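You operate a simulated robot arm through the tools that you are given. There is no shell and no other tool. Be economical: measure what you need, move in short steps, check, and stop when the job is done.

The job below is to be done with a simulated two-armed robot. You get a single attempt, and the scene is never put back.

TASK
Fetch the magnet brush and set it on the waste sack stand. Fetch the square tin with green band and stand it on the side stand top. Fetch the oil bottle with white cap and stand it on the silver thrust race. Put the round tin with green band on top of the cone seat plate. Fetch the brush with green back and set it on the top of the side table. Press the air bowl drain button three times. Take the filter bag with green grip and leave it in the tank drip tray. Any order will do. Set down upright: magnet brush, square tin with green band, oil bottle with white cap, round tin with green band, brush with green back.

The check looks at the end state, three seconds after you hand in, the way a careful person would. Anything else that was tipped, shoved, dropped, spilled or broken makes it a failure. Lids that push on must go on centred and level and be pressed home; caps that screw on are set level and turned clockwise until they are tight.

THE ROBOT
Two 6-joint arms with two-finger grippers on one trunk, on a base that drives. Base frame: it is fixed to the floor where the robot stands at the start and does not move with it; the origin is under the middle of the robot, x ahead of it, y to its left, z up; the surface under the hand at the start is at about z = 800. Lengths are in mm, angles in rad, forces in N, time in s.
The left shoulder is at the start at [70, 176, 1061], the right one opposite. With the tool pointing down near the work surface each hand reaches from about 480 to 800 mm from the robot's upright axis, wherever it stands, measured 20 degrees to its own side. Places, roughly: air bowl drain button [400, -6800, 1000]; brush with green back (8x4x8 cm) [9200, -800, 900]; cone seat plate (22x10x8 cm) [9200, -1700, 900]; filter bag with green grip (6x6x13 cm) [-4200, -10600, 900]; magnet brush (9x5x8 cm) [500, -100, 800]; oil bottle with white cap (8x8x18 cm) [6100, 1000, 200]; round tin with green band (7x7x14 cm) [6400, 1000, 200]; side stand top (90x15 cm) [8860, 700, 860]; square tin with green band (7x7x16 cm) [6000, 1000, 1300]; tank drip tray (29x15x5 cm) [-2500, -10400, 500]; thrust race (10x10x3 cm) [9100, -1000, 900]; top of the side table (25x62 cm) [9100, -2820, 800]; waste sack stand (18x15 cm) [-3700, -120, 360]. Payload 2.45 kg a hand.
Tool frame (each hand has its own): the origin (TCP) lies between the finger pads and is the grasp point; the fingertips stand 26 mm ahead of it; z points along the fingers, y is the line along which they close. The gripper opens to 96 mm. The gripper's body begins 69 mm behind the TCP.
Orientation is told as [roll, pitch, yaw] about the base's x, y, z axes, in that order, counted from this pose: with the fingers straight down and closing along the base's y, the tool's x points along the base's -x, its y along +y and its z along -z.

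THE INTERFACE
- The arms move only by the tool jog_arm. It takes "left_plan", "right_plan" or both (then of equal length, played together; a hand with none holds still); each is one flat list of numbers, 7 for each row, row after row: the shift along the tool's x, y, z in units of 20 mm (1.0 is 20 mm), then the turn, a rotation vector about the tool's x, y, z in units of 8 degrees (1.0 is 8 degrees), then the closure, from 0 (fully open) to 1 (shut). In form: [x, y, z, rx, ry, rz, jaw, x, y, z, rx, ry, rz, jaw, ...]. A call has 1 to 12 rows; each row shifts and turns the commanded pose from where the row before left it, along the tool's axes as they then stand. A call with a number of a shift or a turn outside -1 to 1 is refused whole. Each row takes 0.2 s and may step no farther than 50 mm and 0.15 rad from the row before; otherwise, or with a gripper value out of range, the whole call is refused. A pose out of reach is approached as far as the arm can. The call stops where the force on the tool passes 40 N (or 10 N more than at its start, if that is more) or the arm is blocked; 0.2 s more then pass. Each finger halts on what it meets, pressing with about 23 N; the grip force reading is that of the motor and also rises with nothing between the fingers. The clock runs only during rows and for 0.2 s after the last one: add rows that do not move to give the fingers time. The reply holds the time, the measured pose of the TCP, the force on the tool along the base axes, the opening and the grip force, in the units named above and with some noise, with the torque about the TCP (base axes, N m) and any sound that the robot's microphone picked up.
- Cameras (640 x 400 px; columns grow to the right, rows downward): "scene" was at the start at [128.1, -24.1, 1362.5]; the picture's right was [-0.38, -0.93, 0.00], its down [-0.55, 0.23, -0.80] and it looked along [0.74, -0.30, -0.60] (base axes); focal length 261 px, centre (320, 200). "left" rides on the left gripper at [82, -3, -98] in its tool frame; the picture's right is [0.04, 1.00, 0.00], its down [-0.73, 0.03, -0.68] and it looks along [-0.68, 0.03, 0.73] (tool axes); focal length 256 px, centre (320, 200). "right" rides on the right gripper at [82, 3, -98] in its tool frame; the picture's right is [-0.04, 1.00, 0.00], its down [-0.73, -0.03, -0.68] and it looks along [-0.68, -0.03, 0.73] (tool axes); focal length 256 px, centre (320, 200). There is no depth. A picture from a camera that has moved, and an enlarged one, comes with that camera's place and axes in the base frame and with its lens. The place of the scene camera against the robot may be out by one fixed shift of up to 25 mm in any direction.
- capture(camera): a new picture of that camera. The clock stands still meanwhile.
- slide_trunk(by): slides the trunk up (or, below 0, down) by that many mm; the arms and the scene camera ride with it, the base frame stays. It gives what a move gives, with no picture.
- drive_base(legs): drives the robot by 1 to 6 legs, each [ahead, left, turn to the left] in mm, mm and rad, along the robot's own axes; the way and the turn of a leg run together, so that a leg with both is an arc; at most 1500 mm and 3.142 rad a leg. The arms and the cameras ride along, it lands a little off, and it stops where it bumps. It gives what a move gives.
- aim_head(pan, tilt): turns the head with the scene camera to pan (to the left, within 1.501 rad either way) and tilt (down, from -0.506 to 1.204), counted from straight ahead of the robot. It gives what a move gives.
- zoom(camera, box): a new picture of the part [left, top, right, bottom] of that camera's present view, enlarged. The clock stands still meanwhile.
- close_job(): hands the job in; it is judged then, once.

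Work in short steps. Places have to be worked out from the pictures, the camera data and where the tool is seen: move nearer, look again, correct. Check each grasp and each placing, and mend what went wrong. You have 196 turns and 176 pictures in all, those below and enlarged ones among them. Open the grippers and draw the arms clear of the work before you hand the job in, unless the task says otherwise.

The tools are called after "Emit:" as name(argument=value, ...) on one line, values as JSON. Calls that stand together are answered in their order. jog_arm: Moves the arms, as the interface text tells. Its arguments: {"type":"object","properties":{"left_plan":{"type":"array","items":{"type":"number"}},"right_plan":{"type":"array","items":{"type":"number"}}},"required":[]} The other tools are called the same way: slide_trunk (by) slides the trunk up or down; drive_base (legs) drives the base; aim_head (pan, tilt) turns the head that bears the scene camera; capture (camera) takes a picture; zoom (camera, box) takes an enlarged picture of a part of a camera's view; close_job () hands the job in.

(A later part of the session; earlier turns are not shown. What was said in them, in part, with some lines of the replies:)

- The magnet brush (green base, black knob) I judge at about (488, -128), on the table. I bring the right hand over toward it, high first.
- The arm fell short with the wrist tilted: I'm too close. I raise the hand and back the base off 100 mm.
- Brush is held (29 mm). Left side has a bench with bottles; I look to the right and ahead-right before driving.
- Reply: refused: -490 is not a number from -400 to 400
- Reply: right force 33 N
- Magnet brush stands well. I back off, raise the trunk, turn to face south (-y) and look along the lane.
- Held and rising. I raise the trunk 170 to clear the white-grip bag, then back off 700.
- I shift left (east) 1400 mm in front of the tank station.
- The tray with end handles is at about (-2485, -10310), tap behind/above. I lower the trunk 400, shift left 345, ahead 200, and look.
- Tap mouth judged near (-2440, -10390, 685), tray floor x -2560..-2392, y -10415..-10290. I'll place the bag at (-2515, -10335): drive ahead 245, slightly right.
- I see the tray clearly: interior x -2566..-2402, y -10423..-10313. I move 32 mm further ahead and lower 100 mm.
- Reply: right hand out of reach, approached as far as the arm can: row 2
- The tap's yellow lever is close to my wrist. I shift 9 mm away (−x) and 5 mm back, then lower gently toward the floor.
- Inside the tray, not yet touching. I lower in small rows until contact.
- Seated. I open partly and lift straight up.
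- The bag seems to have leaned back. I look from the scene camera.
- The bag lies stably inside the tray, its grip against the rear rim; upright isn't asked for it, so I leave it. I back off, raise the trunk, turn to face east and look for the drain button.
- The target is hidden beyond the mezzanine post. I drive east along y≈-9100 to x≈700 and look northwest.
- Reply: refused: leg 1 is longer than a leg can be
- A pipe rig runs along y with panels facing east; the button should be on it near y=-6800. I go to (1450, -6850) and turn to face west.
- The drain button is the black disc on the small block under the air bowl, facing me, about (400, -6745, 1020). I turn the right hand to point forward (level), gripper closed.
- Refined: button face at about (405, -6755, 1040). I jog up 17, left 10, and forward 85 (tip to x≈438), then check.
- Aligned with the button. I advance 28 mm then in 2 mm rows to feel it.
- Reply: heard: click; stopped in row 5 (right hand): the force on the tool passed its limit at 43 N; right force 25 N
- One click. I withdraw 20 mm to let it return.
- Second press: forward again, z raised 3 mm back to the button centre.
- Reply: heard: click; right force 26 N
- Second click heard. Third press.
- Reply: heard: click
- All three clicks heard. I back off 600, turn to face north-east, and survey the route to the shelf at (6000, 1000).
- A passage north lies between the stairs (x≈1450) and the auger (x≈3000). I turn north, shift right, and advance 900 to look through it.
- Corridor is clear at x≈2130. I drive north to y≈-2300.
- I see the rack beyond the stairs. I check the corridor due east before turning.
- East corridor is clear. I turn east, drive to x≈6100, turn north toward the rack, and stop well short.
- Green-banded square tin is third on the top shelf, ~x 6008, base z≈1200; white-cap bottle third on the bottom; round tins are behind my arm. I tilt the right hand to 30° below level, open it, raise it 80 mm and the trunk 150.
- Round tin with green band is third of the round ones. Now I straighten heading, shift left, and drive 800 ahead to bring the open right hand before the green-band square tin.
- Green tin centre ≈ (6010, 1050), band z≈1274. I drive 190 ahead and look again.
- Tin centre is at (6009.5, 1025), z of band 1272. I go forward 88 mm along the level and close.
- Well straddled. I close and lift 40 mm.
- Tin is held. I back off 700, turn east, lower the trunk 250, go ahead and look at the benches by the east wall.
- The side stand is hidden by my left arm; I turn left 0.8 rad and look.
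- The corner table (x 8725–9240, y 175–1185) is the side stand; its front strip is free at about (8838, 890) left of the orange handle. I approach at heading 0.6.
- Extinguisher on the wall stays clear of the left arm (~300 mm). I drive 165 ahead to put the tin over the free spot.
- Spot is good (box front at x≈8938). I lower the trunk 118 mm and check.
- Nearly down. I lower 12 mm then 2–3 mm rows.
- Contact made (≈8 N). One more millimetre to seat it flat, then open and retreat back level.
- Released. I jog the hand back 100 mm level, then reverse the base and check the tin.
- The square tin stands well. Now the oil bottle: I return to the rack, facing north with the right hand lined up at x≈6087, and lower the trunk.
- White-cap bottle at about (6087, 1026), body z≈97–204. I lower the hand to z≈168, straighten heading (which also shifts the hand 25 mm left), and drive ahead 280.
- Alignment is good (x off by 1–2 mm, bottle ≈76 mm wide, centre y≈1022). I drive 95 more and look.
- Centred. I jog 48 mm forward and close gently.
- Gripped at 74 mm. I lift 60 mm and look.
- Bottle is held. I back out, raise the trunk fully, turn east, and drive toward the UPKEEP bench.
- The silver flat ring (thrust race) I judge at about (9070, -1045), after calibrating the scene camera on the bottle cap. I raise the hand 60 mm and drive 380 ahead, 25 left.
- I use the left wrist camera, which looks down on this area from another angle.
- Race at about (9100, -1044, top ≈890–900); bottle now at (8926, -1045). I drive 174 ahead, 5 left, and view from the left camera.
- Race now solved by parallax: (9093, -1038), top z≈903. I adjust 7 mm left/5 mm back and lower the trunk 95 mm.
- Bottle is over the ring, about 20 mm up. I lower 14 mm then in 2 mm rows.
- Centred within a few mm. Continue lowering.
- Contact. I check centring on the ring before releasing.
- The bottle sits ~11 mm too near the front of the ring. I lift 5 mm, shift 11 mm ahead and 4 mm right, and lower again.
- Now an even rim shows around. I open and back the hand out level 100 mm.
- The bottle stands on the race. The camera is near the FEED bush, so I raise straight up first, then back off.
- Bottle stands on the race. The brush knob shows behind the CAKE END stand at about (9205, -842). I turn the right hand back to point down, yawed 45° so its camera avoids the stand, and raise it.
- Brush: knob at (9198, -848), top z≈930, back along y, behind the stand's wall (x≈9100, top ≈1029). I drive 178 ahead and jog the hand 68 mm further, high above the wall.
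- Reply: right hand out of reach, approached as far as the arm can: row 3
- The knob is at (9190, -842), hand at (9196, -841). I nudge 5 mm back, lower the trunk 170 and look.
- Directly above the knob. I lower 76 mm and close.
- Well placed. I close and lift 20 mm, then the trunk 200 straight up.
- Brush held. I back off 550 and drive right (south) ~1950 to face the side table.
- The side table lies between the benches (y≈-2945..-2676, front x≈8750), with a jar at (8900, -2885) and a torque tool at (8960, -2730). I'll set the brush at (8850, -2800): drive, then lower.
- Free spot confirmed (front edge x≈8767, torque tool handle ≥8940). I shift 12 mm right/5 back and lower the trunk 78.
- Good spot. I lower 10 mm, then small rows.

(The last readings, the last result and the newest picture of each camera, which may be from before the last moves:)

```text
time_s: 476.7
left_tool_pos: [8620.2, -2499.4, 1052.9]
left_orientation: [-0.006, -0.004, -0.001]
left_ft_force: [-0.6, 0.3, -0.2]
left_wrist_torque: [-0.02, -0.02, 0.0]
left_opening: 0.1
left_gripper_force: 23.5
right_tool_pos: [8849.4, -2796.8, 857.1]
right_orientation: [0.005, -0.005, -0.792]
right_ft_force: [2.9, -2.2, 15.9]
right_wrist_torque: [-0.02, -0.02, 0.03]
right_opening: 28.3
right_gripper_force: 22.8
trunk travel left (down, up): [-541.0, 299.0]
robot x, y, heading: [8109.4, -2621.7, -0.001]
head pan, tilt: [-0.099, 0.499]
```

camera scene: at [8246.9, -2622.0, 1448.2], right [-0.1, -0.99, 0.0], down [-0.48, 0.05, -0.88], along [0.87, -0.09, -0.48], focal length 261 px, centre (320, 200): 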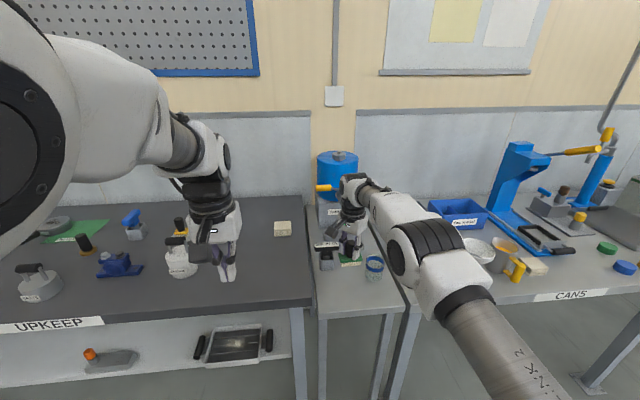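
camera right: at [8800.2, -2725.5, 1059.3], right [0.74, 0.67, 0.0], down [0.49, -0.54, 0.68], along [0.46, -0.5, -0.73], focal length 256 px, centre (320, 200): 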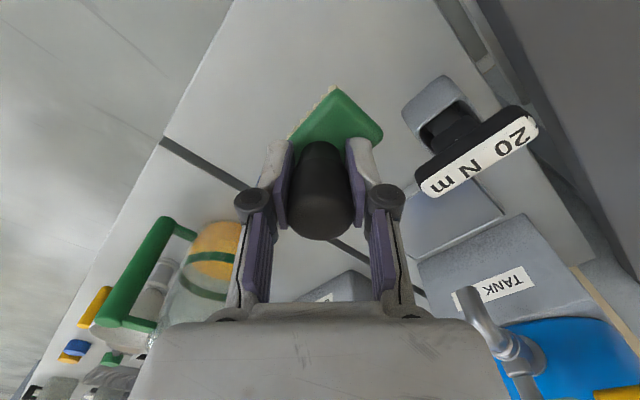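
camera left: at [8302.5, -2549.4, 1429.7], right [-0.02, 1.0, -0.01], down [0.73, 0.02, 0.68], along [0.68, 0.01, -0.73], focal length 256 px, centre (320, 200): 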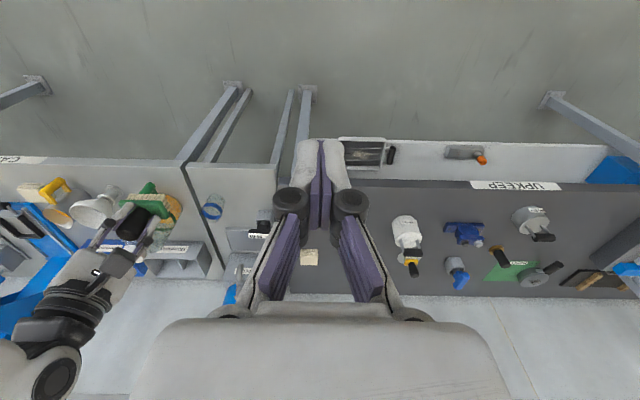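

Contact (16 N). I ease, open partly, and lift.

Emit:
jog_arm(right_plan=[0, 0, -0.04, 0, 0, 0, 1, 0, 0, 0, 0, 0, 0, 0.4, 0, 0, 0, 0, 0, 0, 0.4, 0, 0, 0, 0, 0, 0, 0.4, 0, 0, -0.5, 0, 0, 0, 0.4, 0, 0, -1, 0, 0, 0, 0.4, 0, 0, -1, 0, 0, 0, 0.4, 0, 0, -1, 0, 0, 0, 0.4, 0, 0, -1, 0, 0, 0, 0.4, 0, 0, -1, 0, 0, 0, 0.4, 0, 0, -1, 0, 0, 0, 0.4])

Emit:
capture(camera="right")

```text
time_s: 479.1
left_tool_pos: [8622.5, -2499.8, 1053.9]
left_orientation: [-0.008, -0.003, 0.0]
left_ft_force: [-0.3, -0.3, -0.2]
left_wrist_torque: [-0.01, -0.03, -0.02]
left_opening: 0.2
left_gripper_force: 23.3
right_tool_pos: [8849.3, -2798.0, 982.9]
right_orientation: [0.001, 0.0, -0.792]
right_ft_force: [0.0, -0.3, 0.3]
right_wrist_torque: [-0.03, -0.01, 0.0]
right_opening: 57.4
right_gripper_force: 0.0
trunk travel left (down, up): [-541.0, 299.0]
robot x, y, heading: [8108.7, -2621.7, -0.006]
head pan, tilt: [-0.099, 0.499]
```

```text
38 pictures are left
camera right: at [8795.4, -2737.8, 1081.5], right [0.74, 0.67, 0.0], down [0.49, -0.54, 0.68], along [0.46, -0.5, -0.73], focal length 256 px, centre (320, 200)
```

right: 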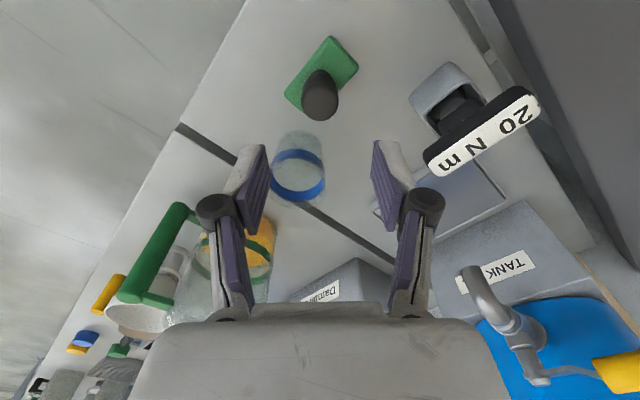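

Brush stands upright on the side table. I back off, restore the right hand to the 30° tilt, and return to the rack for the round tin.

Emit:
drive_base(legs=[[-550, 0, 0], [0, 0, 1.575], [1450, 0, 0], [950, 0, 0], [0, 1280, 0]])

Emit:
jog_arm(right_plan=[0, 0, 0, 0, 0, -0.94, 0, 0, 0, 0, 0, 0, -0.94, 0, 0, 0, 0, 0, 0, -0.94, 0, 0, 0, 0, 0, 0, -0.94, 0, 0, 0, 0, 0, 0, -0.94, 0, 0, 0, 0, 0, 0, -0.94, 0, 0, 0, 0, 0, -0.932, 0, 0, 0, 0, 0, 0, -0.932, 0, 0, 0, 0, 0, 0, -0.932, 0, 0, 0, 0, 0, 0, -0.932, 0, 0, 0, 0, 0, 0, -0.932, 0, 0])

Emit:
jog_arm(right_plan=[0, 0, 0, 0, -0.932, 0, 0, 0, 0, 0, 0, -0.932, 0, 0, 0, 0, 0, 0, -0.932, 0, 0])

```text
time_s: 503.3
left_tool_pos: [6202.8, 263.0, 1053.0]
left_orientation: [-0.007, -0.003, 1.596]
left_ft_force: [-0.1, 0.4, -0.1]
left_wrist_torque: [0.01, -0.01, -0.02]
left_opening: 0.0
left_gripper_force: 23.2
right_tool_pos: [6493.5, 499.2, 982.5]
right_orientation: [0.0, -0.001, 0.803]
right_ft_force: [-0.1, -0.3, -0.1]
right_wrist_torque: [0.01, 0.01, 0.0]
right_opening: 57.6
right_gripper_force: 0.1
trunk travel left (down, up): [-541.0, 299.0]
robot x, y, heading: [6338.1, -247.9, 1.592]
head pan, tilt: [-0.099, 0.499]
```

```text
time_s: 505.7
left_tool_pos: [6202.5, 264.2, 1052.8]
left_orientation: [-0.006, 0.0, 1.597]
left_ft_force: [-0.1, 0.1, -0.3]
left_wrist_torque: [-0.04, 0.04, -0.02]
left_opening: 0.2
left_gripper_force: 23.3
right_tool_pos: [6494.6, 498.7, 983.3]
right_orientation: [-0.001, -0.652, 1.592]
right_ft_force: [-0.7, 0.4, -0.5]
right_wrist_torque: [-0.01, 0.0, 0.0]
right_opening: 96.2
right_gripper_force: 0.0
trunk travel left (down, up): [-541.0, 299.0]
robot x, y, heading: [6336.6, -248.3, 1.594]
head pan, tilt: [-0.099, 0.499]
```

```text
time_s: 506.5
left_tool_pos: [6203.3, 264.2, 1052.7]
left_orientation: [-0.007, -0.002, 1.598]
left_ft_force: [-0.3, 0.4, -0.1]
left_wrist_torque: [-0.01, 0.02, -0.02]
left_opening: 0.0
left_gripper_force: 22.7
right_tool_pos: [6494.5, 499.1, 983.6]
right_orientation: [-0.002, -1.043, 1.593]
right_ft_force: [-0.1, -1.4, 0.4]
right_wrist_torque: [-0.02, 0.0, 0.0]
right_opening: 96.0
right_gripper_force: 0.1
trunk travel left (down, up): [-541.0, 299.0]
robot x, y, heading: [6337.0, -247.2, 1.589]
head pan, tilt: [-0.099, 0.499]
```

Trunk down fully, then jog the hand down to z≈168.

Emit:
slide_trunk(by=-400)

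Emit:
slide_trunk(by=-80)

Emit:
jog_arm(right_plan=[1, 0, 0.577, 0, 0, 0, 0, 1, 0, 0.577, 0, 0, 0, 0, 1, 0, 0.577, 0, 0, 0, 0, 1, 0, 0.577, 0, 0, 0, 0, 1, 0, 0.577, 0, 0, 0, 0, 1, 0, 0.577, 0, 0, 0, 0, 1, 0, 0.577, 0, 0, 0, 0, 1, 0, 0.577, 0, 0, 0, 0, 1, 0, 0.577, 0, 0, 0, 0, 1, 0, 0.577, 0, 0, 0, 0, 1, 0, 0.577, 0, 0, 0, 0, 1, 0, 0.577, 0, 0, 0, 0])

Emit:
capture(camera="right")

```text
time_s: 510.3
left_tool_pos: [6201.9, 262.4, 652.7]
left_orientation: [-0.007, -0.003, 1.596]
left_ft_force: [0.6, 0.5, 0.2]
left_wrist_torque: [-0.04, 0.01, -0.01]
left_opening: 0.0
left_gripper_force: 23.0
right_tool_pos: [6493.7, 498.9, 582.5]
right_orientation: [0.0, -1.042, 1.593]
right_ft_force: [-0.1, 0.0, -0.1]
right_wrist_torque: [-0.01, 0.03, 0.0]
right_opening: 96.2
right_gripper_force: 0.1
trunk travel left (down, up): [-141.0, 699.0]
robot x, y, heading: [6338.8, -244.8, 1.593]
head pan, tilt: [-0.099, 0.499]
```

```text
time_s: 511.5
left_tool_pos: [6203.3, 262.3, 573.3]
left_orientation: [-0.008, -0.003, 1.597]
left_ft_force: [0.0, 0.0, 0.1]
left_wrist_torque: [0.0, 0.0, 0.0]
left_opening: 0.0
left_gripper_force: 23.2
right_tool_pos: [6496.2, 499.5, 502.4]
right_orientation: [0.0, -1.043, 1.593]
right_ft_force: [0.1, -0.9, 0.4]
right_wrist_torque: [-0.02, 0.0, -0.01]
right_opening: 96.3
right_gripper_force: 0.0
trunk travel left (down, up): [-61.0, 779.0]
robot x, y, heading: [6335.3, -248.2, 1.595]
head pan, tilt: [-0.099, 0.499]
```

```text
time_s: 514.1
left_tool_pos: [6201.8, 262.0, 572.4]
left_orientation: [-0.007, -0.001, 1.597]
left_ft_force: [0.8, -0.2, 0.6]
left_wrist_torque: [0.0, 0.01, -0.01]
left_opening: 0.0
left_gripper_force: 23.2
right_tool_pos: [6496.5, 497.1, 226.7]
right_orientation: [-0.001, -1.043, 1.593]
right_ft_force: [-0.1, 0.1, 0.4]
right_wrist_torque: [-0.04, -0.03, 0.01]
right_opening: 95.8
right_gripper_force: 0.1
trunk travel left (down, up): [-61.0, 779.0]
robot x, y, heading: [6335.3, -247.6, 1.593]
head pan, tilt: [-0.099, 0.499]
```

```text
37 pictures are left
camera right: at [6495.3, 371.3, 205.7], right [-1.0, 0.0, 0.03], down [0.03, -0.22, 0.98], along [0.01, 0.98, 0.22], focal length 256 px, centre (320, 200)
```

right: 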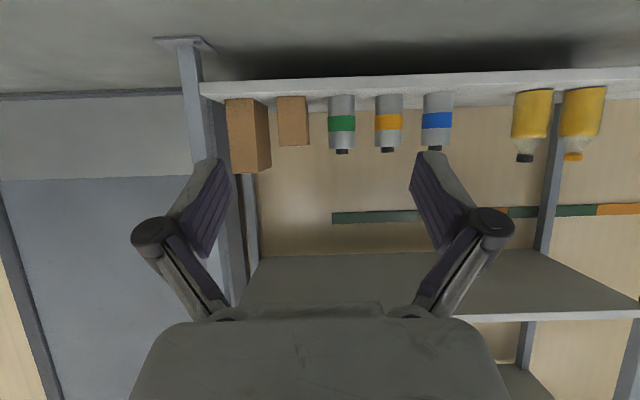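

Green round tin at about (6442, 1030). I lower to z≈168, drive 380 ahead and 43 left.

Emit:
jog_arm(right_plan=[0.85, 0, 0.49, 0, 0, 0, 0, 0.85, 0, 0.49, 0, 0, 0, 0, 0.85, 0, 0.49, 0, 0, 0, 0])

Emit:
drive_base(legs=[[380, 43, 0]])

Emit:
capture(camera="right")

```text
time_s: 514.9
left_tool_pos: [6203.3, 263.2, 573.5]
left_orientation: [-0.008, -0.001, 1.597]
left_ft_force: [-0.3, 0.5, 0.2]
left_wrist_torque: [0.0, 0.05, -0.01]
left_opening: 0.0
left_gripper_force: 23.4
right_tool_pos: [6493.5, 497.4, 168.1]
right_orientation: [-0.002, -1.043, 1.596]
right_ft_force: [-0.4, 0.0, 0.0]
right_wrist_torque: [0.0, -0.01, 0.03]
right_opening: 95.8
right_gripper_force: 0.0
trunk travel left (down, up): [-61.0, 779.0]
robot x, y, heading: [6339.4, -247.0, 1.592]
head pan, tilt: [-0.099, 0.499]
```

```text
time_s: 517.3
left_tool_pos: [6149.4, 644.8, 572.3]
left_orientation: [-0.007, -0.003, 1.601]
left_ft_force: [-0.5, 0.0, -0.9]
left_wrist_torque: [0.0, 0.03, -0.01]
left_opening: 0.1
left_gripper_force: 23.0
right_tool_pos: [6439.6, 880.0, 167.4]
right_orientation: [-0.002, -1.042, 1.599]
right_ft_force: [0.5, -0.1, 0.1]
right_wrist_torque: [0.03, -0.03, -0.03]
right_opening: 96.3
right_gripper_force: 0.1
trunk travel left (down, up): [-61.0, 779.0]
robot x, y, heading: [6285.7, 135.7, 1.598]
head pan, tilt: [-0.099, 0.499]
```

```text
36 pictures are left
camera right: at [6440.1, 753.3, 146.8], right [-1.0, -0.01, 0.03], down [0.03, -0.22, 0.98], along [0.0, 0.98, 0.22], focal length 256 px, centre (320, 200)
```

right: 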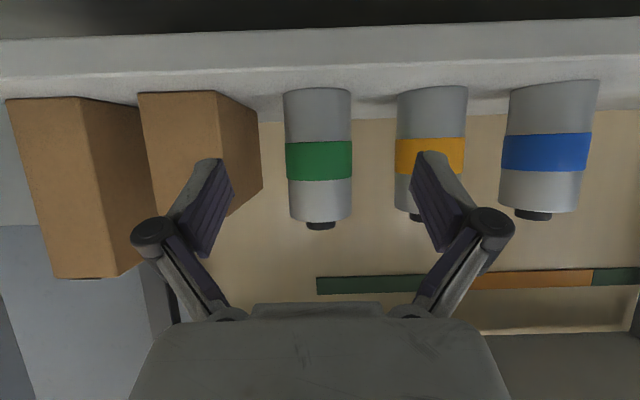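

Tin centre ≈ (6440, 1016). I drive 90 ahead (3 right), then check.

Emit:
drive_base(legs=[[90, -3, 0]])

Emit:
capture(camera="right")

```text
time_s: 518.4
left_tool_pos: [6150.3, 733.9, 571.6]
left_orientation: [-0.006, -0.003, 1.598]
left_ft_force: [-0.1, 0.0, 1.0]
left_wrist_torque: [-0.01, 0.01, 0.0]
left_opening: 0.0
left_gripper_force: 22.9
right_tool_pos: [6441.9, 969.2, 167.5]
right_orientation: [-0.001, -1.043, 1.595]
right_ft_force: [0.0, -0.2, 0.3]
right_wrist_torque: [-0.04, 0.02, 0.02]
right_opening: 96.1
right_gripper_force: 0.1
trunk travel left (down, up): [-61.0, 779.0]
robot x, y, heading: [6284.5, 224.3, 1.593]
head pan, tilt: [-0.099, 0.499]
```

```text
35 pictures are left
camera right: at [6441.7, 842.3, 146.7], right [-1.0, 0.0, 0.03], down [0.03, -0.22, 0.98], along [0.0, 0.98, 0.22], focal length 256 px, centre (320, 200)
```

right: 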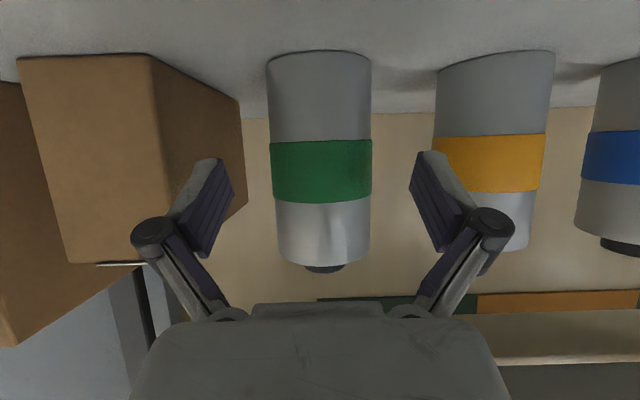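

Centred; box and neighbour are clear of the fingers. I jog 47 mm forward, close, and lift.

Emit:
jog_arm(right_plan=[-0.5, 0, 0.866, 0, 0, 0, 0, -0.5, 0, 0.866, 0, 0, 0, 0, -0.18, 0, 0.31, 0, 0, 0, 0, 0, 0, 0, 0, 0, 0, 0, 0, 0, 0, 0, 0, 0, 0.5, 0, 0, 0, 0, 0, 0, 1, 0, 0, 0, 0, 0, 0, 1, 0, 0, 0, 0, 0, 0, 1, -0.4, 0, -0.23, 0, 0, 0, 1, -0.87, 0, -0.5, 0, 0, 0, 1, -0.87, 0, -0.5, 0, 0, 0, 1, -0.87, 0, -0.5, 0, 0, 0, 1])

Emit:
capture(camera="right")

```text
time_s: 521.0
left_tool_pos: [6151.5, 733.7, 572.6]
left_orientation: [-0.007, -0.001, 1.6]
left_ft_force: [-0.5, 0.3, -0.2]
left_wrist_torque: [0.01, 0.02, 0.02]
left_opening: 0.0
left_gripper_force: 22.9
right_tool_pos: [6439.9, 1016.1, 236.6]
right_orientation: [-0.001, -1.043, 1.596]
right_ft_force: [0.8, -1.0, -4.0]
right_wrist_torque: [0.0, -0.03, -0.03]
right_opening: 64.8
right_gripper_force: 22.9
trunk travel left (down, up): [-61.0, 779.0]
robot x, y, heading: [6285.9, 225.3, 1.593]
head pan, tilt: [-0.099, 0.499]
```

```text
34 pictures are left
camera right: at [6440.3, 890.1, 215.7], right [-1.0, 0.0, 0.03], down [0.03, -0.21, 0.98], along [0.0, 0.98, 0.21], focal length 256 px, centre (320, 200)
```

right: 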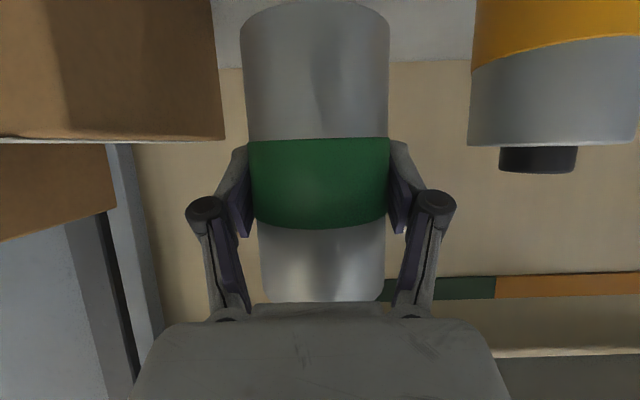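

Round tin held. I back out, drive to face the bench near y≈-1500, raise the trunk and the hand, and look with the left camera.

Emit:
drive_base(legs=[[-900, 0, 0], [0, 0, -1.593], [1300, -700, 0], [250, -125, 0]])

Emit:
slide_trunk(by=400)

Emit:
slide_trunk(by=379)

Emit:
jog_arm(right_plan=[-0.87, 0, -0.5, 0, 0, 0, 1, -0.87, 0, -0.5, 0, 0, 0, 1, -0.87, 0, -0.5, 0, 0, 0, 1, -0.87, 0, -0.5, 0, 0, 0, 1, -0.87, 0, -0.5, 0, 0, 0, 1])

Emit:
capture(camera="left")

```text
time_s: 538.0
left_tool_pos: [8366.8, -1341.0, 572.8]
left_orientation: [-0.007, 0.0, 0.004]
left_ft_force: [0.0, 0.7, 0.6]
left_wrist_torque: [0.0, -0.01, -0.02]
left_opening: 0.2
left_gripper_force: 23.5
right_tool_pos: [8643.9, -1637.5, 236.9]
right_orientation: [-0.001, -1.041, 0.001]
right_ft_force: [0.9, -0.4, -3.9]
right_wrist_torque: [0.02, 0.02, 0.01]
right_opening: 64.6
right_gripper_force: 23.1
trunk travel left (down, up): [-61.0, 779.0]
robot x, y, heading: [7854.4, -1466.0, -0.001]
head pan, tilt: [-0.099, 0.499]
```

```text
time_s: 541.9
left_tool_pos: [8369.0, -1341.2, 972.2]
left_orientation: [-0.009, -0.001, 0.005]
left_ft_force: [0.0, -0.4, 0.0]
left_wrist_torque: [-0.01, 0.01, -0.02]
left_opening: 0.0
left_gripper_force: 23.0
right_tool_pos: [8642.9, -1638.2, 635.7]
right_orientation: [-0.002, -1.04, 0.001]
right_ft_force: [-0.1, -0.1, -5.2]
right_wrist_torque: [0.0, 0.01, 0.03]
right_opening: 64.5
right_gripper_force: 22.5
trunk travel left (down, up): [-461.0, 379.0]
robot x, y, heading: [7855.4, -1467.9, 0.004]
head pan, tilt: [-0.099, 0.499]
```

```text
time_s: 545.5
left_tool_pos: [8368.8, -1342.5, 1352.3]
left_orientation: [-0.007, -0.002, 0.005]
left_ft_force: [-0.4, -0.7, -0.4]
left_wrist_torque: [0.01, 0.01, -0.01]
left_opening: 0.0
left_gripper_force: 23.2
right_tool_pos: [8644.2, -1637.7, 1014.9]
right_orientation: [-0.002, -1.041, 0.001]
right_ft_force: [0.3, -0.3, -3.7]
right_wrist_torque: [-0.01, 0.01, 0.03]
right_opening: 64.8
right_gripper_force: 23.0
trunk travel left (down, up): [-840.0, 0.0]
robot x, y, heading: [7853.5, -1468.4, 0.002]
head pan, tilt: [-0.099, 0.499]
```

```text
time_s: 546.7
left_tool_pos: [8367.5, -1340.0, 1351.5]
left_orientation: [-0.007, -0.002, 0.005]
left_ft_force: [-0.3, 0.4, -0.4]
left_wrist_torque: [0.04, -0.01, 0.02]
left_opening: 0.0
left_gripper_force: 23.0
right_tool_pos: [8643.7, -1636.7, 1116.7]
right_orientation: [-0.002, -1.04, 0.005]
right_ft_force: [-0.5, -0.1, -3.9]
right_wrist_torque: [0.0, 0.0, 0.02]
right_opening: 64.7
right_gripper_force: 22.6
trunk travel left (down, up): [-840.0, 0.0]
robot x, y, heading: [7856.2, -1468.3, 0.0]
head pan, tilt: [-0.099, 0.499]
```

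```text
33 pictures are left
camera left: at [8285.7, -1345.8, 1450.8], right [-0.05, 1.0, -0.01], down [0.73, 0.04, 0.68], along [0.68, 0.03, -0.73], focal length 256 px, centre (320, 200)
```

left: 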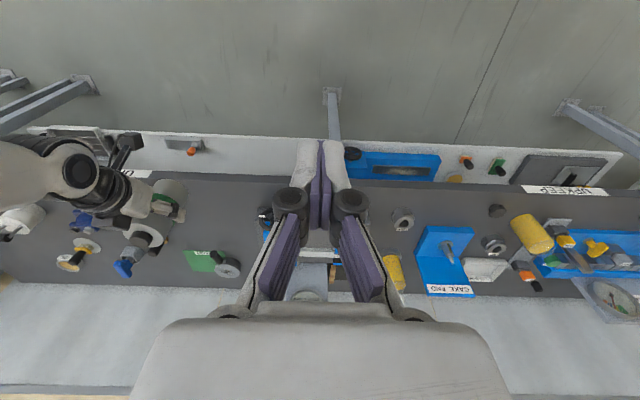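

Emit:
zoom(camera="left", box=[160, 220, 270, 300])

Emit:
aim_head(pan=0, tilt=0.5)

Emit:
zoom(camera="scene", box=[240, 180, 400, 290])

```text
5.00 times, centred on (215, 260) of left
camera zoom: at [8285.7, -1345.8, 1450.8], right [-0.05, 1.0, -0.01], down [0.73, 0.04, 0.68], along [0.68, 0.03, -0.73], focal length 1280 px, centre (845, -100)
```

zoom: 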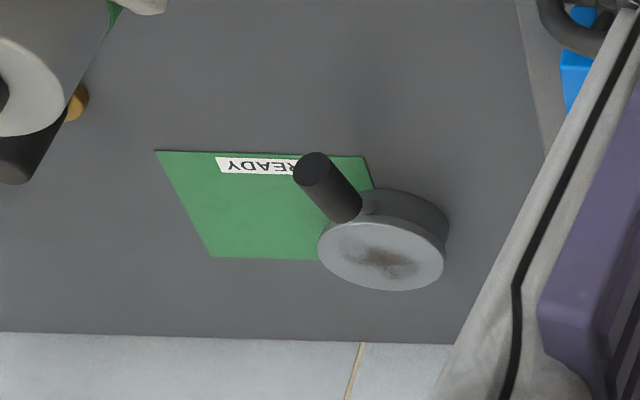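

```text
time_s: 547.4
left_tool_pos: [8367.9, -1342.0, 1350.1]
left_orientation: [-0.008, 0.0, 0.005]
left_ft_force: [0.0, 0.2, 0.2]
left_wrist_torque: [-0.02, 0.01, 0.01]
left_opening: 0.0
left_gripper_force: 22.9
right_tool_pos: [8645.7, -1637.4, 1116.7]
right_orientation: [-0.002, -1.042, 0.004]
right_ft_force: [-0.4, -0.6, -4.2]
right_wrist_torque: [-0.02, 0.04, -0.01]
right_opening: 64.8
right_gripper_force: 22.8
trunk travel left (down, up): [-840.0, 0.0]
robot x, y, heading: [7855.4, -1467.2, -0.002]
head pan, tilt: [0.0, 0.499]
```

```text
3.64 times, centred on (320, 235) of scene
camera zoom: at [7994.5, -1457.1, 1669.1], right [0.0, -1.0, 0.0], down [-0.48, 0.0, -0.88], along [0.88, 0.0, -0.48], focal length 949 px, centre (320, 73)
```

zoom: 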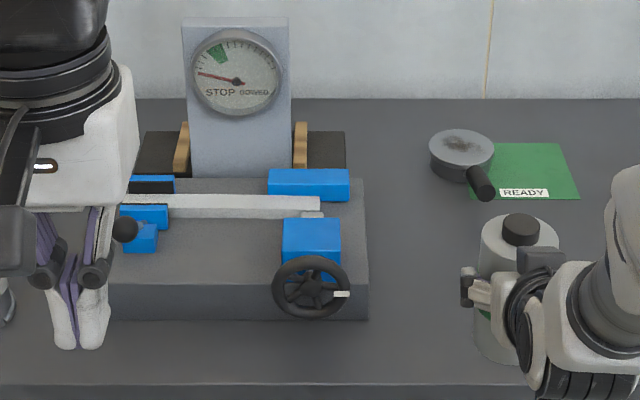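

The disc with the handle is the cone seat plate: disc centre ≈ (9219, -1679), handle toward me (−x) rising to z≈930. To keep the hand's camera off the handle I'll come in at heading 0.55. I extend the hand 90 mm, turn, and shift right.

Emit:
jog_arm(right_plan=[-0.5, 0, 0.866, 0, 0, 0, 1, -0.5, 0, 0.866, 0, 0, 0, 1, -0.5, 0, 0.866, 0, 0, 0, 1, -0.5, 0, 0.866, 0, 0, 0, 1, -0.25, 0, 0.433, 0, 0, 0, 1])

Emit:
drive_base(legs=[[-100, -300, 0], [0, 0, 0.55], [300, -420, 0]])

```text
time_s: 548.6
left_tool_pos: [8369.1, -1341.5, 1351.5]
left_orientation: [-0.007, -0.001, 0.005]
left_ft_force: [0.1, 0.6, 0.8]
left_wrist_torque: [-0.02, -0.03, -0.01]
left_opening: 0.1
left_gripper_force: 23.0
right_tool_pos: [8735.2, -1636.0, 1114.4]
right_orientation: [-0.002, -1.04, 0.002]
right_ft_force: [0.1, 0.2, -3.4]
right_wrist_torque: [-0.01, 0.07, -0.06]
right_opening: 64.8
right_gripper_force: 23.4
trunk travel left (down, up): [-840.0, 0.0]
robot x, y, heading: [7856.1, -1464.3, 0.003]
head pan, tilt: [0.0, 0.499]
```

```text
time_s: 554.8
left_tool_pos: [8597.0, -1595.7, 1351.4]
left_orientation: [-0.008, -0.003, 0.552]
left_ft_force: [-0.1, 0.2, -1.1]
left_wrist_torque: [-0.01, -0.02, -0.01]
left_opening: 0.1
left_gripper_force: 22.9
right_tool_pos: [9064.7, -1655.6, 1115.4]
right_orientation: [-0.003, -1.042, 0.552]
right_ft_force: [-0.8, 0.4, -2.7]
right_wrist_torque: [0.01, 0.01, 0.01]
right_opening: 64.3
right_gripper_force: 22.4
trunk travel left (down, up): [-840.0, 0.0]
robot x, y, heading: [8222.5, -1969.2, 0.551]
head pan, tilt: [0.0, 0.499]
```

Emit:
drive_base(legs=[[0, -104, 0]])

Emit:
capture(camera="left")

```text
time_s: 556.0
left_tool_pos: [8651.3, -1679.9, 1352.4]
left_orientation: [-0.011, -0.001, 0.553]
left_ft_force: [-1.0, 0.7, -0.2]
left_wrist_torque: [-0.04, -0.05, 0.02]
left_opening: 0.0
left_gripper_force: 23.0
right_tool_pos: [9117.5, -1742.8, 1115.7]
right_orientation: [-0.006, -1.042, 0.555]
right_ft_force: [-1.0, 0.8, -3.2]
right_wrist_torque: [-0.04, 0.02, -0.07]
right_opening: 64.6
right_gripper_force: 23.8
trunk travel left (down, up): [-840.0, 0.0]
robot x, y, heading: [8280.9, -2056.3, 0.548]
head pan, tilt: [0.0, 0.499]
```

```text
30 pictures are left
camera left: at [8582.2, -1726.7, 1450.4], right [-0.56, 0.83, -0.01], down [0.6, 0.42, 0.68], along [0.57, 0.37, -0.73], focal length 256 px, centre (320, 200)
```

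left: 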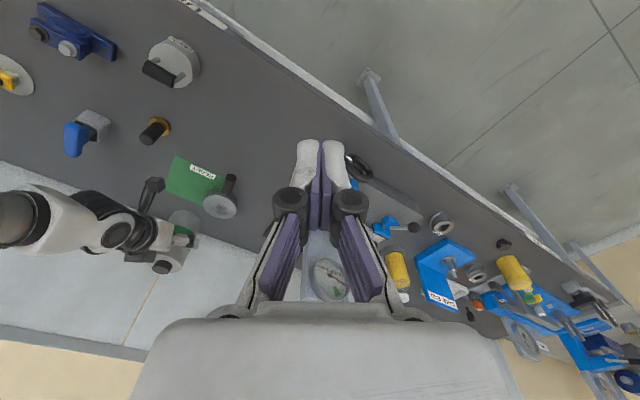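

Emit:
zoom(camera="left", box=[130, 140, 270, 280])

```text
2.86 times, centred on (200, 210) of left
camera zoom: at [8582.2, -1726.7, 1450.4], right [-0.56, 0.83, -0.01], down [0.6, 0.42, 0.68], along [0.57, 0.37, -0.73], focal length 731 px, centre (663, 171)
```

zoom: 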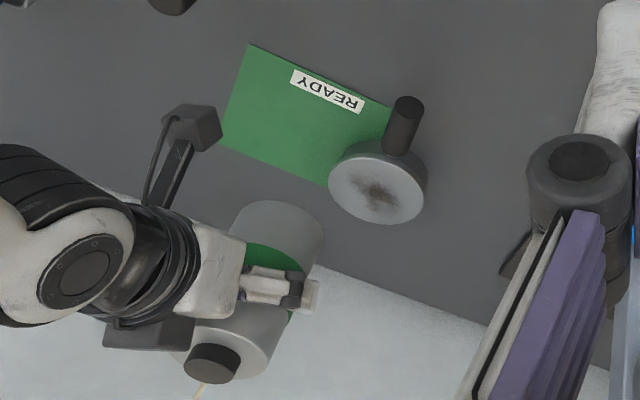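

Disc top centre by parallax ≈ (9222, -1683, 885). I drive 120 ahead and lower the trunk 110, then view from both cameras.

Emit:
drive_base(legs=[[120, -3, 0]])

Emit:
slide_trunk(by=-110)

Emit:
zoom(camera="left", box=[100, 80, 270, 250])

Emit:
aim_head(pan=-0.15, tilt=0.6)

Emit:
capture(camera="scene")

```text
time_s: 557.2
left_tool_pos: [8755.4, -1624.1, 1352.5]
left_orientation: [-0.007, -0.003, 0.55]
left_ft_force: [0.1, -1.0, 0.1]
left_wrist_torque: [-0.01, -0.01, 0.0]
left_opening: 0.0
left_gripper_force: 23.0
right_tool_pos: [9221.7, -1684.6, 1116.7]
right_orientation: [-0.004, -1.045, 0.551]
right_ft_force: [-0.5, 0.7, -4.4]
right_wrist_torque: [-0.07, 0.02, -0.03]
right_opening: 64.7
right_gripper_force: 22.8
trunk travel left (down, up): [-840.0, 0.0]
robot x, y, heading: [8382.6, -1996.2, 0.545]
head pan, tilt: [0.0, 0.499]
```

```text
time_s: 558.7
left_tool_pos: [8757.5, -1622.2, 1241.9]
left_orientation: [-0.007, 0.0, 0.552]
left_ft_force: [0.5, 1.0, 0.1]
left_wrist_torque: [0.0, -0.01, -0.01]
left_opening: 0.0
left_gripper_force: 23.1
right_tool_pos: [9224.3, -1685.8, 1004.1]
right_orientation: [-0.003, -1.043, 0.549]
right_ft_force: [-1.1, 0.1, -3.9]
right_wrist_torque: [0.01, 0.0, -0.03]
right_opening: 64.8
right_gripper_force: 23.0
trunk travel left (down, up): [-730.0, 110.0]
robot x, y, heading: [8381.5, -1995.2, 0.542]
head pan, tilt: [0.0, 0.499]
```

```text
2.35 times, centred on (185, 165) of left
camera zoom: at [8689.9, -1669.5, 1340.6], right [-0.56, 0.83, -0.01], down [0.61, 0.41, 0.68], along [0.57, 0.37, -0.73], focal length 602 px, centre (638, 282)
```

zoom: 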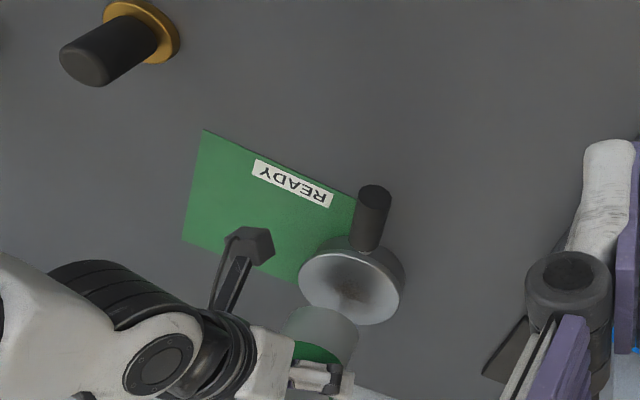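

```text
time_s: 559.4
left_tool_pos: [8757.6, -1623.7, 1241.5]
left_orientation: [-0.006, -0.001, 0.552]
left_ft_force: [0.6, -0.1, 0.8]
left_wrist_torque: [0.0, -0.03, 0.02]
left_opening: 0.0
left_gripper_force: 22.9
right_tool_pos: [9224.6, -1684.4, 1005.0]
right_orientation: [-0.002, -1.041, 0.549]
right_ft_force: [-0.7, 0.4, -3.7]
right_wrist_torque: [-0.02, 0.03, -0.01]
right_opening: 64.5
right_gripper_force: 22.9
trunk travel left (down, up): [-730.0, 110.0]
robot x, y, heading: [8386.7, -1997.5, 0.546]
head pan, tilt: [-0.15, 0.6]
```

```text
27 pictures are left
camera scene: at [8506.2, -1926.4, 1550.0], right [0.39, -0.92, 0.0], down [-0.52, -0.22, -0.82], along [0.76, 0.32, -0.57], focal length 261 px, centre (320, 200)
```

scene: 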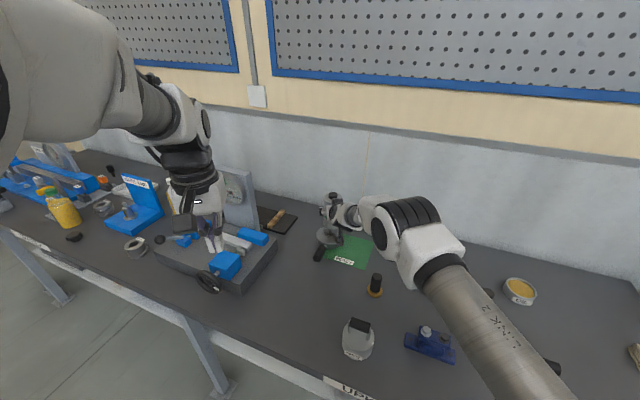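

Aligned over the disc (computed centre ≈ (9222, -1685)). I lower another 36 mm and check centring closely.

Emit:
slide_trunk(by=-36)

Emit:
zoom(camera="left", box=[140, 130, 260, 250])

Emit:
zoom(camera="scene", box=[290, 170, 390, 260])

```text
time_s: 560.2
left_tool_pos: [8756.9, -1622.4, 1205.0]
left_orientation: [-0.008, -0.001, 0.551]
left_ft_force: [0.3, 0.0, -0.2]
left_wrist_torque: [0.04, -0.01, -0.02]
left_opening: 0.0
left_gripper_force: 23.7
right_tool_pos: [9223.0, -1686.4, 969.1]
right_orientation: [-0.003, -1.041, 0.55]
right_ft_force: [-0.1, 0.4, -4.2]
right_wrist_torque: [0.0, 0.0, 0.0]
right_opening: 64.5
right_gripper_force: 23.0
trunk travel left (down, up): [-694.0, 146.0]
robot x, y, heading: [8383.7, -1996.1, 0.55]
head pan, tilt: [-0.15, 0.6]
```

```text
3.33 times, centred on (200, 190) of left
camera zoom: at [8688.9, -1669.8, 1304.9], right [-0.56, 0.83, -0.01], down [0.61, 0.41, 0.68], along [0.57, 0.37, -0.73], focal length 853 px, centre (720, 233)
```

zoom: 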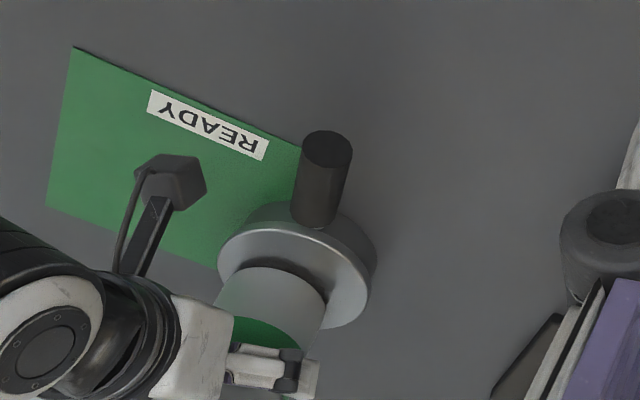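

```text
4.44 times, centred on (340, 215) of scene
camera zoom: at [8505.9, -1926.6, 1514.0], right [0.39, -0.92, 0.0], down [-0.52, -0.22, -0.82], along [0.76, 0.32, -0.57], focal length 1160 px, centre (231, 133)
```

zoom: 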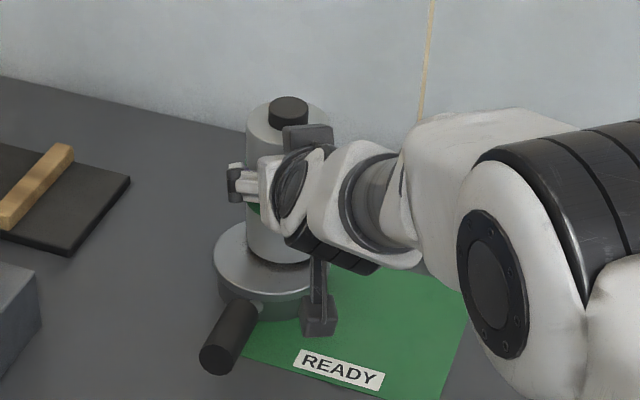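

Both views say the tin is ~14 mm too far to the right of the disc. I shift 14 mm left and lower 8 mm.

Emit:
jog_arm(right_plan=[0, 0.7, 0, 0, 0, 0, 1, 0.22, 0, 0.125, 0, 0, 0, 1, 0.13, 0, 0.075, 0, 0, 0, 1, 0, 0, 0, 0, 0, 0, 1])

Emit:
zoom(camera="left", box=[140, 130, 260, 250])

Emit:
zoom(camera="scene", box=[290, 170, 390, 260])

```text
time_s: 561.2
left_tool_pos: [8755.3, -1623.6, 1207.0]
left_orientation: [-0.007, -0.003, 0.553]
left_ft_force: [0.9, -0.4, 0.2]
left_wrist_torque: [0.02, 0.04, 0.0]
left_opening: 0.2
left_gripper_force: 22.8
right_tool_pos: [9215.9, -1673.1, 964.9]
right_orientation: [-0.002, -1.047, 0.55]
right_ft_force: [3.9, 1.7, 10.6]
right_wrist_torque: [0.07, 0.16, 0.02]
right_opening: 64.8
right_gripper_force: 23.2
trunk travel left (down, up): [-694.0, 146.0]
robot x, y, heading: [8384.8, -1996.7, 0.546]
head pan, tilt: [-0.15, 0.6]
```

```text
3.33 times, centred on (200, 190) of left
camera zoom: at [8687.5, -1670.3, 1305.5], right [-0.56, 0.83, -0.01], down [0.61, 0.41, 0.68], along [0.57, 0.37, -0.73], focal length 853 px, centre (720, 233)
```

zoom: 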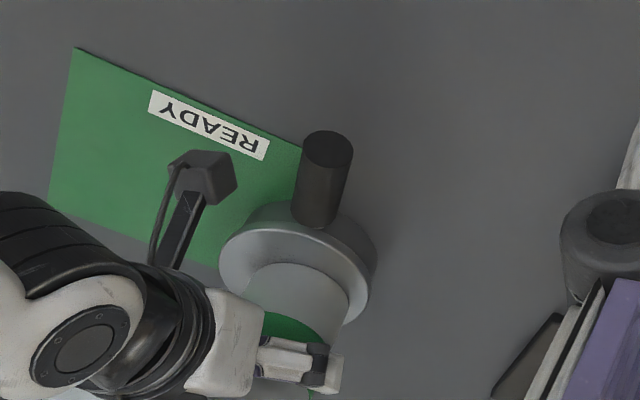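

```text
4.44 times, centred on (340, 215) of scene
camera zoom: at [8504.3, -1927.2, 1514.4], right [0.39, -0.92, 0.0], down [-0.52, -0.22, -0.83], along [0.76, 0.32, -0.56], focal length 1160 px, centre (231, 133)
```

zoom: 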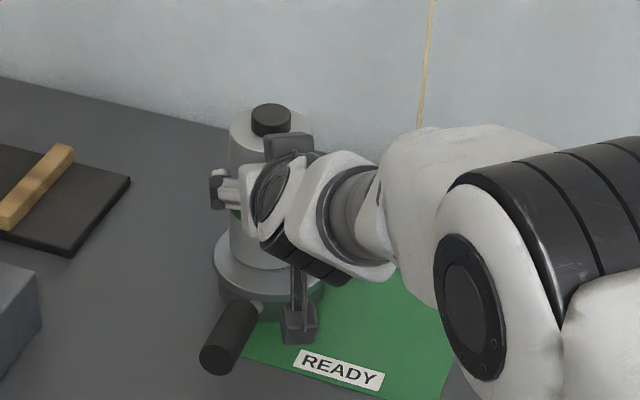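

Tin touches the disc but sits ~13 mm too far back. I lift 5 mm, move 13 mm back toward me, and lower.

Emit:
jog_arm(right_plan=[-0.26, 0, -0.15, 0, 0, 0, 1, 0.325, 0, -0.563, 0, 0, 0, 1, 0, 0, 0, 0, 0, 0, 1, 0.13, 0, 0.075, 0, 0, 0, 1, 0.05, 0, 0.03, 0, 0, 0, 1, 0, 0, 0, 0, 0, 0, 1])

Emit:
zoom(camera="left", box=[140, 130, 260, 250])

Emit:
zoom(camera="scene", box=[290, 170, 390, 260])

```text
time_s: 562.6
left_tool_pos: [8756.5, -1624.2, 1205.7]
left_orientation: [-0.009, -0.003, 0.551]
left_ft_force: [-0.2, -0.1, 0.7]
left_wrist_torque: [0.03, -0.04, 0.0]
left_opening: 0.0
left_gripper_force: 22.9
right_tool_pos: [9204.8, -1679.1, 965.0]
right_orientation: [-0.002, -1.044, 0.551]
right_ft_force: [1.9, 0.3, 4.0]
right_wrist_torque: [0.09, -0.14, 0.0]
right_opening: 64.4
right_gripper_force: 22.8
trunk travel left (down, up): [-694.0, 146.0]
robot x, y, heading: [8385.9, -1997.4, 0.546]
head pan, tilt: [-0.15, 0.6]
```

```text
3.33 times, centred on (200, 190) of left
camera zoom: at [8688.3, -1670.0, 1305.1], right [-0.56, 0.83, -0.01], down [0.61, 0.41, 0.68], along [0.57, 0.37, -0.73], focal length 853 px, centre (720, 233)
```

zoom: 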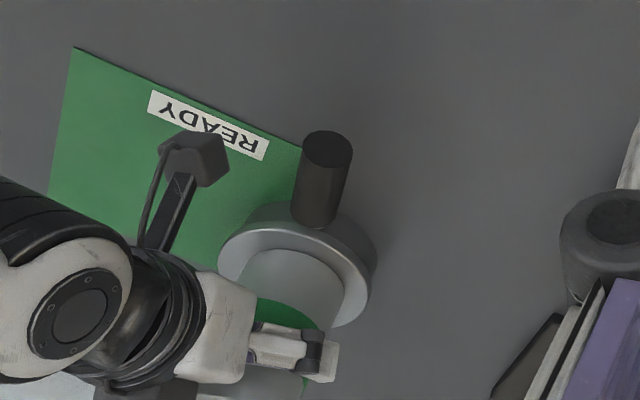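

```text
4.44 times, centred on (340, 215) of scene
camera zoom: at [8505.2, -1926.8, 1514.2], right [0.39, -0.92, 0.0], down [-0.52, -0.22, -0.83], along [0.76, 0.32, -0.56], focal length 1160 px, centre (231, 133)
```

zoom: 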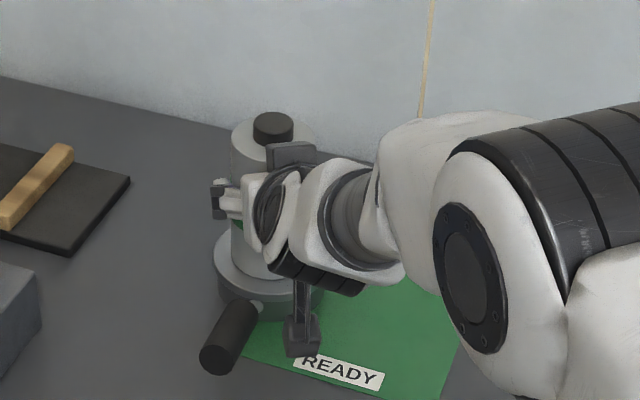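

Centred within a few mm with an even rim. I open, back out 100 mm level, then raise.

Emit:
jog_arm(right_plan=[0.04, 0, 0.02, 0, 0, 0, 1, 0, 0, 0, 0, 0, 0, 0.5, 0, 0, 0, 0, 0, 0, 0, 0, 0, 0, 0, 0, 0, 0, 0, 0, 0, 0, 0, 0, 0, 0.5, 0, -0.866, 0, 0, 0, 0, 0.5, 0, -0.866, 0, 0, 0, 0, 0.5, 0, -0.866, 0, 0, 0, 0, 0.5, 0, -0.866, 0, 0, 0, 0, 0.5, 0, -0.866, 0, 0, 0, 0])

Emit:
zoom(camera="left", box=[140, 130, 260, 250])

Emit:
slide_trunk(by=146)

Emit:
drive_base(legs=[[-400, 0, 0]])

Emit:
capture(camera="scene")

```text
time_s: 564.8
left_tool_pos: [8757.3, -1623.6, 1206.3]
left_orientation: [-0.007, -0.001, 0.55]
left_ft_force: [-1.0, -0.8, 0.2]
left_wrist_torque: [0.01, -0.03, 0.0]
left_opening: 0.0
left_gripper_force: 23.3
right_tool_pos: [9120.5, -1731.8, 962.7]
right_orientation: [0.0, -1.042, 0.548]
right_ft_force: [0.0, -0.8, 0.4]
right_wrist_torque: [0.0, 0.0, -0.02]
right_opening: 96.3
right_gripper_force: 0.0
trunk travel left (down, up): [-694.0, 146.0]
robot x, y, heading: [8384.0, -1995.8, 0.549]
head pan, tilt: [-0.15, 0.6]
```

```text
3.33 times, centred on (200, 190) of left
camera zoom: at [8688.0, -1670.0, 1305.1], right [-0.56, 0.83, -0.01], down [0.61, 0.41, 0.68], along [0.57, 0.37, -0.73], focal length 853 px, centre (720, 233)
```

zoom: 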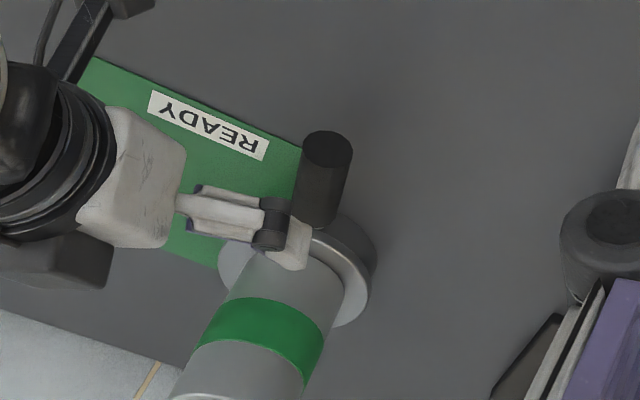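

```text
time_s: 566.5
left_tool_pos: [8757.4, -1622.6, 1351.3]
left_orientation: [-0.009, -0.003, 0.552]
left_ft_force: [-0.3, 0.1, 0.5]
left_wrist_torque: [-0.01, 0.0, 0.0]
left_opening: 0.1
left_gripper_force: 22.8
right_tool_pos: [9121.5, -1731.8, 1109.4]
right_orientation: [-0.001, -1.041, 0.55]
right_ft_force: [0.7, 0.1, 0.3]
right_wrist_torque: [-0.02, -0.01, 0.04]
right_opening: 96.1
right_gripper_force: 0.0
trunk travel left (down, up): [-840.0, 0.0]
robot x, y, heading: [8383.3, -1994.8, 0.55]
head pan, tilt: [-0.15, 0.6]
```

```text
time_s: 569.0
left_tool_pos: [8410.3, -1832.6, 1351.1]
left_orientation: [-0.008, 0.002, 0.557]
left_ft_force: [-0.5, 1.0, 0.4]
left_wrist_torque: [0.01, 0.02, 0.04]
left_opening: 0.3
left_gripper_force: 22.8
right_tool_pos: [8774.2, -1939.4, 1108.0]
right_orientation: [-0.001, -1.04, 0.554]
right_ft_force: [0.2, 0.2, -0.2]
right_wrist_torque: [0.02, 0.0, 0.0]
right_opening: 95.9
right_gripper_force: 0.1
trunk travel left (down, up): [-840.0, 0.0]
robot x, y, heading: [8035.8, -2210.9, 0.557]
head pan, tilt: [-0.15, 0.6]
```

```text
19 pictures are left
camera scene: at [8161.1, -2137.3, 1659.8], right [0.39, -0.92, 0.0], down [-0.52, -0.22, -0.82], along [0.76, 0.32, -0.57], focal length 261 px, centre (320, 200)
```

scene: 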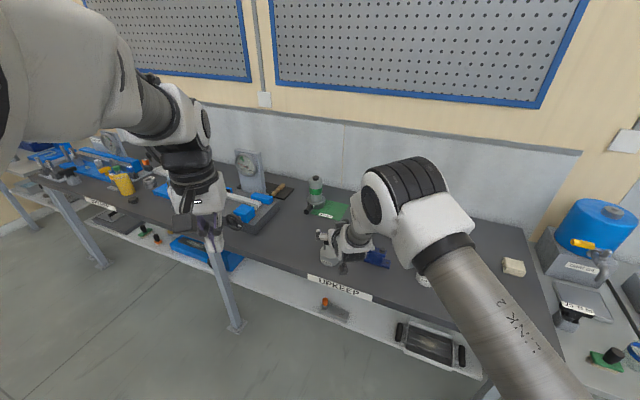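

Emit:
zoom(camera="scene", box=[280, 160, 370, 230])

Emit:
zoom(camera="scene", box=[560, 300, 640, 380])

```text
5.71 times, centred on (325, 195) of scene
camera zoom: at [8161.1, -2137.3, 1659.8], right [0.39, -0.92, 0.0], down [-0.52, -0.22, -0.82], along [0.76, 0.32, -0.57], focal length 1491 px, centre (291, 229)
```

zoom: 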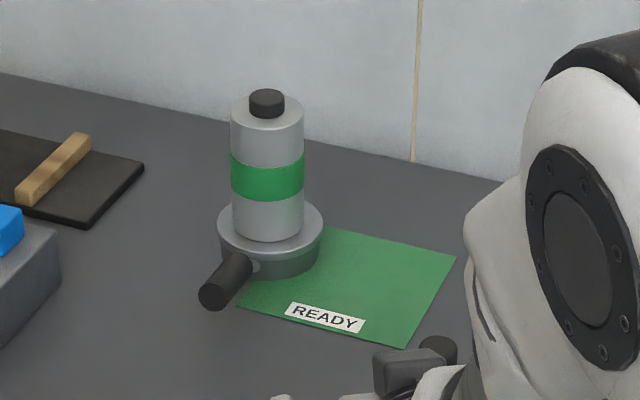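

```text
5.00 times, centred on (600, 340) of scene
camera zoom: at [8161.1, -2137.3, 1659.8], right [0.39, -0.92, 0.0], down [-0.52, -0.22, -0.82], along [0.76, 0.32, -0.57], focal length 1305 px, centre (-1080, -500)
```

zoom: 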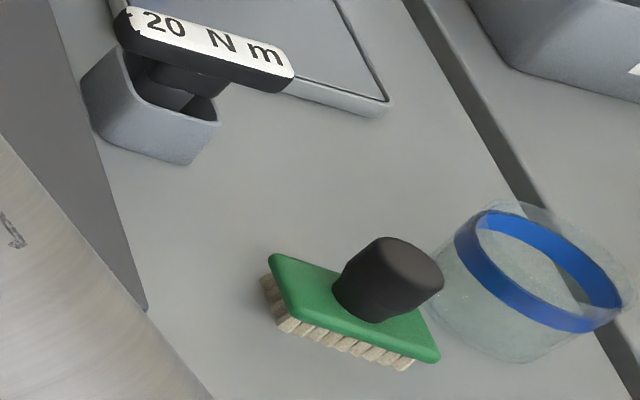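

Tin and brush both stand upright. I back the arms clear of the bench before handing in.

Emit:
drive_base(legs=[[-500, 0, 0]])

Emit:
jog_arm(left_plan=[0, 0, 0, 0, 0, 0, 0, 0, 0, 0, 0, 0, 0, 0])

Emit:
aim_head(pan=0.2, tilt=0.35)

Emit:
capture(camera="scene")

```text
time_s: 571.9
left_tool_pos: [7984.4, -2090.5, 1351.4]
left_orientation: [-0.007, 0.001, 0.572]
left_ft_force: [-0.7, 1.2, -0.1]
left_wrist_torque: [0.03, 0.0, 0.01]
left_opening: 0.0
left_gripper_force: 22.6
right_tool_pos: [8350.5, -2191.9, 1109.2]
right_orientation: [-0.003, -1.039, 0.57]
right_ft_force: [-0.8, 0.2, -0.5]
right_wrist_torque: [0.0, 0.02, 0.0]
right_opening: 96.0
right_gripper_force: 0.1
trunk travel left (down, up): [-840.0, 0.0]
robot x, y, heading: [7618.5, -2474.9, 0.57]
head pan, tilt: [-0.15, 0.6]
```

```text
time_s: 572.5
left_tool_pos: [7982.6, -2091.5, 1351.7]
left_orientation: [-0.006, 0.0, 0.577]
left_ft_force: [-0.1, -0.3, -0.1]
left_wrist_torque: [0.0, 0.01, -0.01]
left_opening: 96.2
left_gripper_force: 0.1
right_tool_pos: [8348.8, -2192.2, 1108.5]
right_orientation: [-0.001, -1.04, 0.57]
right_ft_force: [0.2, -0.5, 0.0]
right_wrist_torque: [-0.02, -0.02, -0.04]
right_opening: 95.9
right_gripper_force: 0.1
trunk travel left (down, up): [-840.0, 0.0]
robot x, y, heading: [7617.7, -2471.1, 0.566]
head pan, tilt: [-0.15, 0.6]
```

```text
time_s: 573.4
left_tool_pos: [7982.7, -2092.6, 1352.2]
left_orientation: [-0.007, -0.002, 0.574]
left_ft_force: [1.0, -0.7, 0.4]
left_wrist_torque: [-0.02, 0.0, 0.03]
left_opening: 95.9
left_gripper_force: 0.0
right_tool_pos: [8349.6, -2193.7, 1109.7]
right_orientation: [-0.002, -1.042, 0.571]
right_ft_force: [0.5, -0.4, -0.2]
right_wrist_torque: [0.0, -0.02, -0.01]
right_opening: 96.0
right_gripper_force: 0.1
trunk travel left (down, up): [-840.0, 0.0]
robot x, y, heading: [7616.3, -2470.8, 0.57]
head pan, tilt: [0.201, 0.351]
```

```text
16 pictures are left
camera scene: at [7723.7, -2372.3, 1682.8], right [0.7, -0.72, 0.0], down [-0.25, -0.24, -0.94], along [0.67, 0.65, -0.34], focal length 261 px, centre (320, 200)
```

scene: 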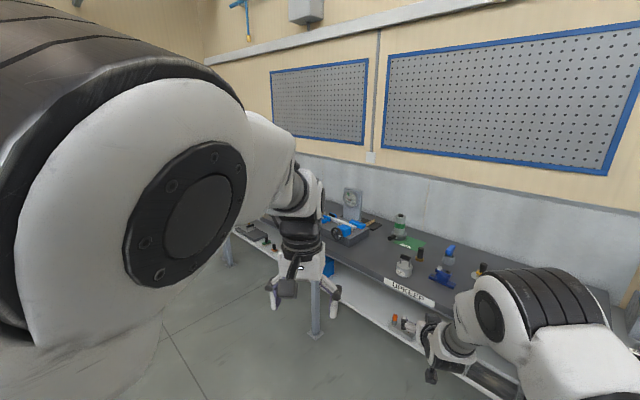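

Everything is placed, both grippers are open, and the arms are clear. I hand the job in.

Emit:
close_job()

```text
The job is handed in.
```

I finished all seven tasks and handed the job in; the one imperfect placing is the filter bag, which leans instead of standing. I don't have the check's result.

- **Magnet brush:** upright on the waste sack stand.
- **Square tin with green band:** upright on the side stand top.
- **Oil bottle with white cap:** upright on the silver thrust race.
- **Round tin with green band:** upright on the disc of the cone seat plate.
- **Brush with green back:** upright on the side table.
- **Air bowl drain button:** pressed three times, with a click heard each time.
- **Filter bag with green grip:** in the tank drip tray. It tipped back when I let go, so it leans with its grip over the rear rim. I left it because the task doesn't ask for the bag to be upright.

I saw no other objects tipped or moved, but I didn't go back for a last look at every station.
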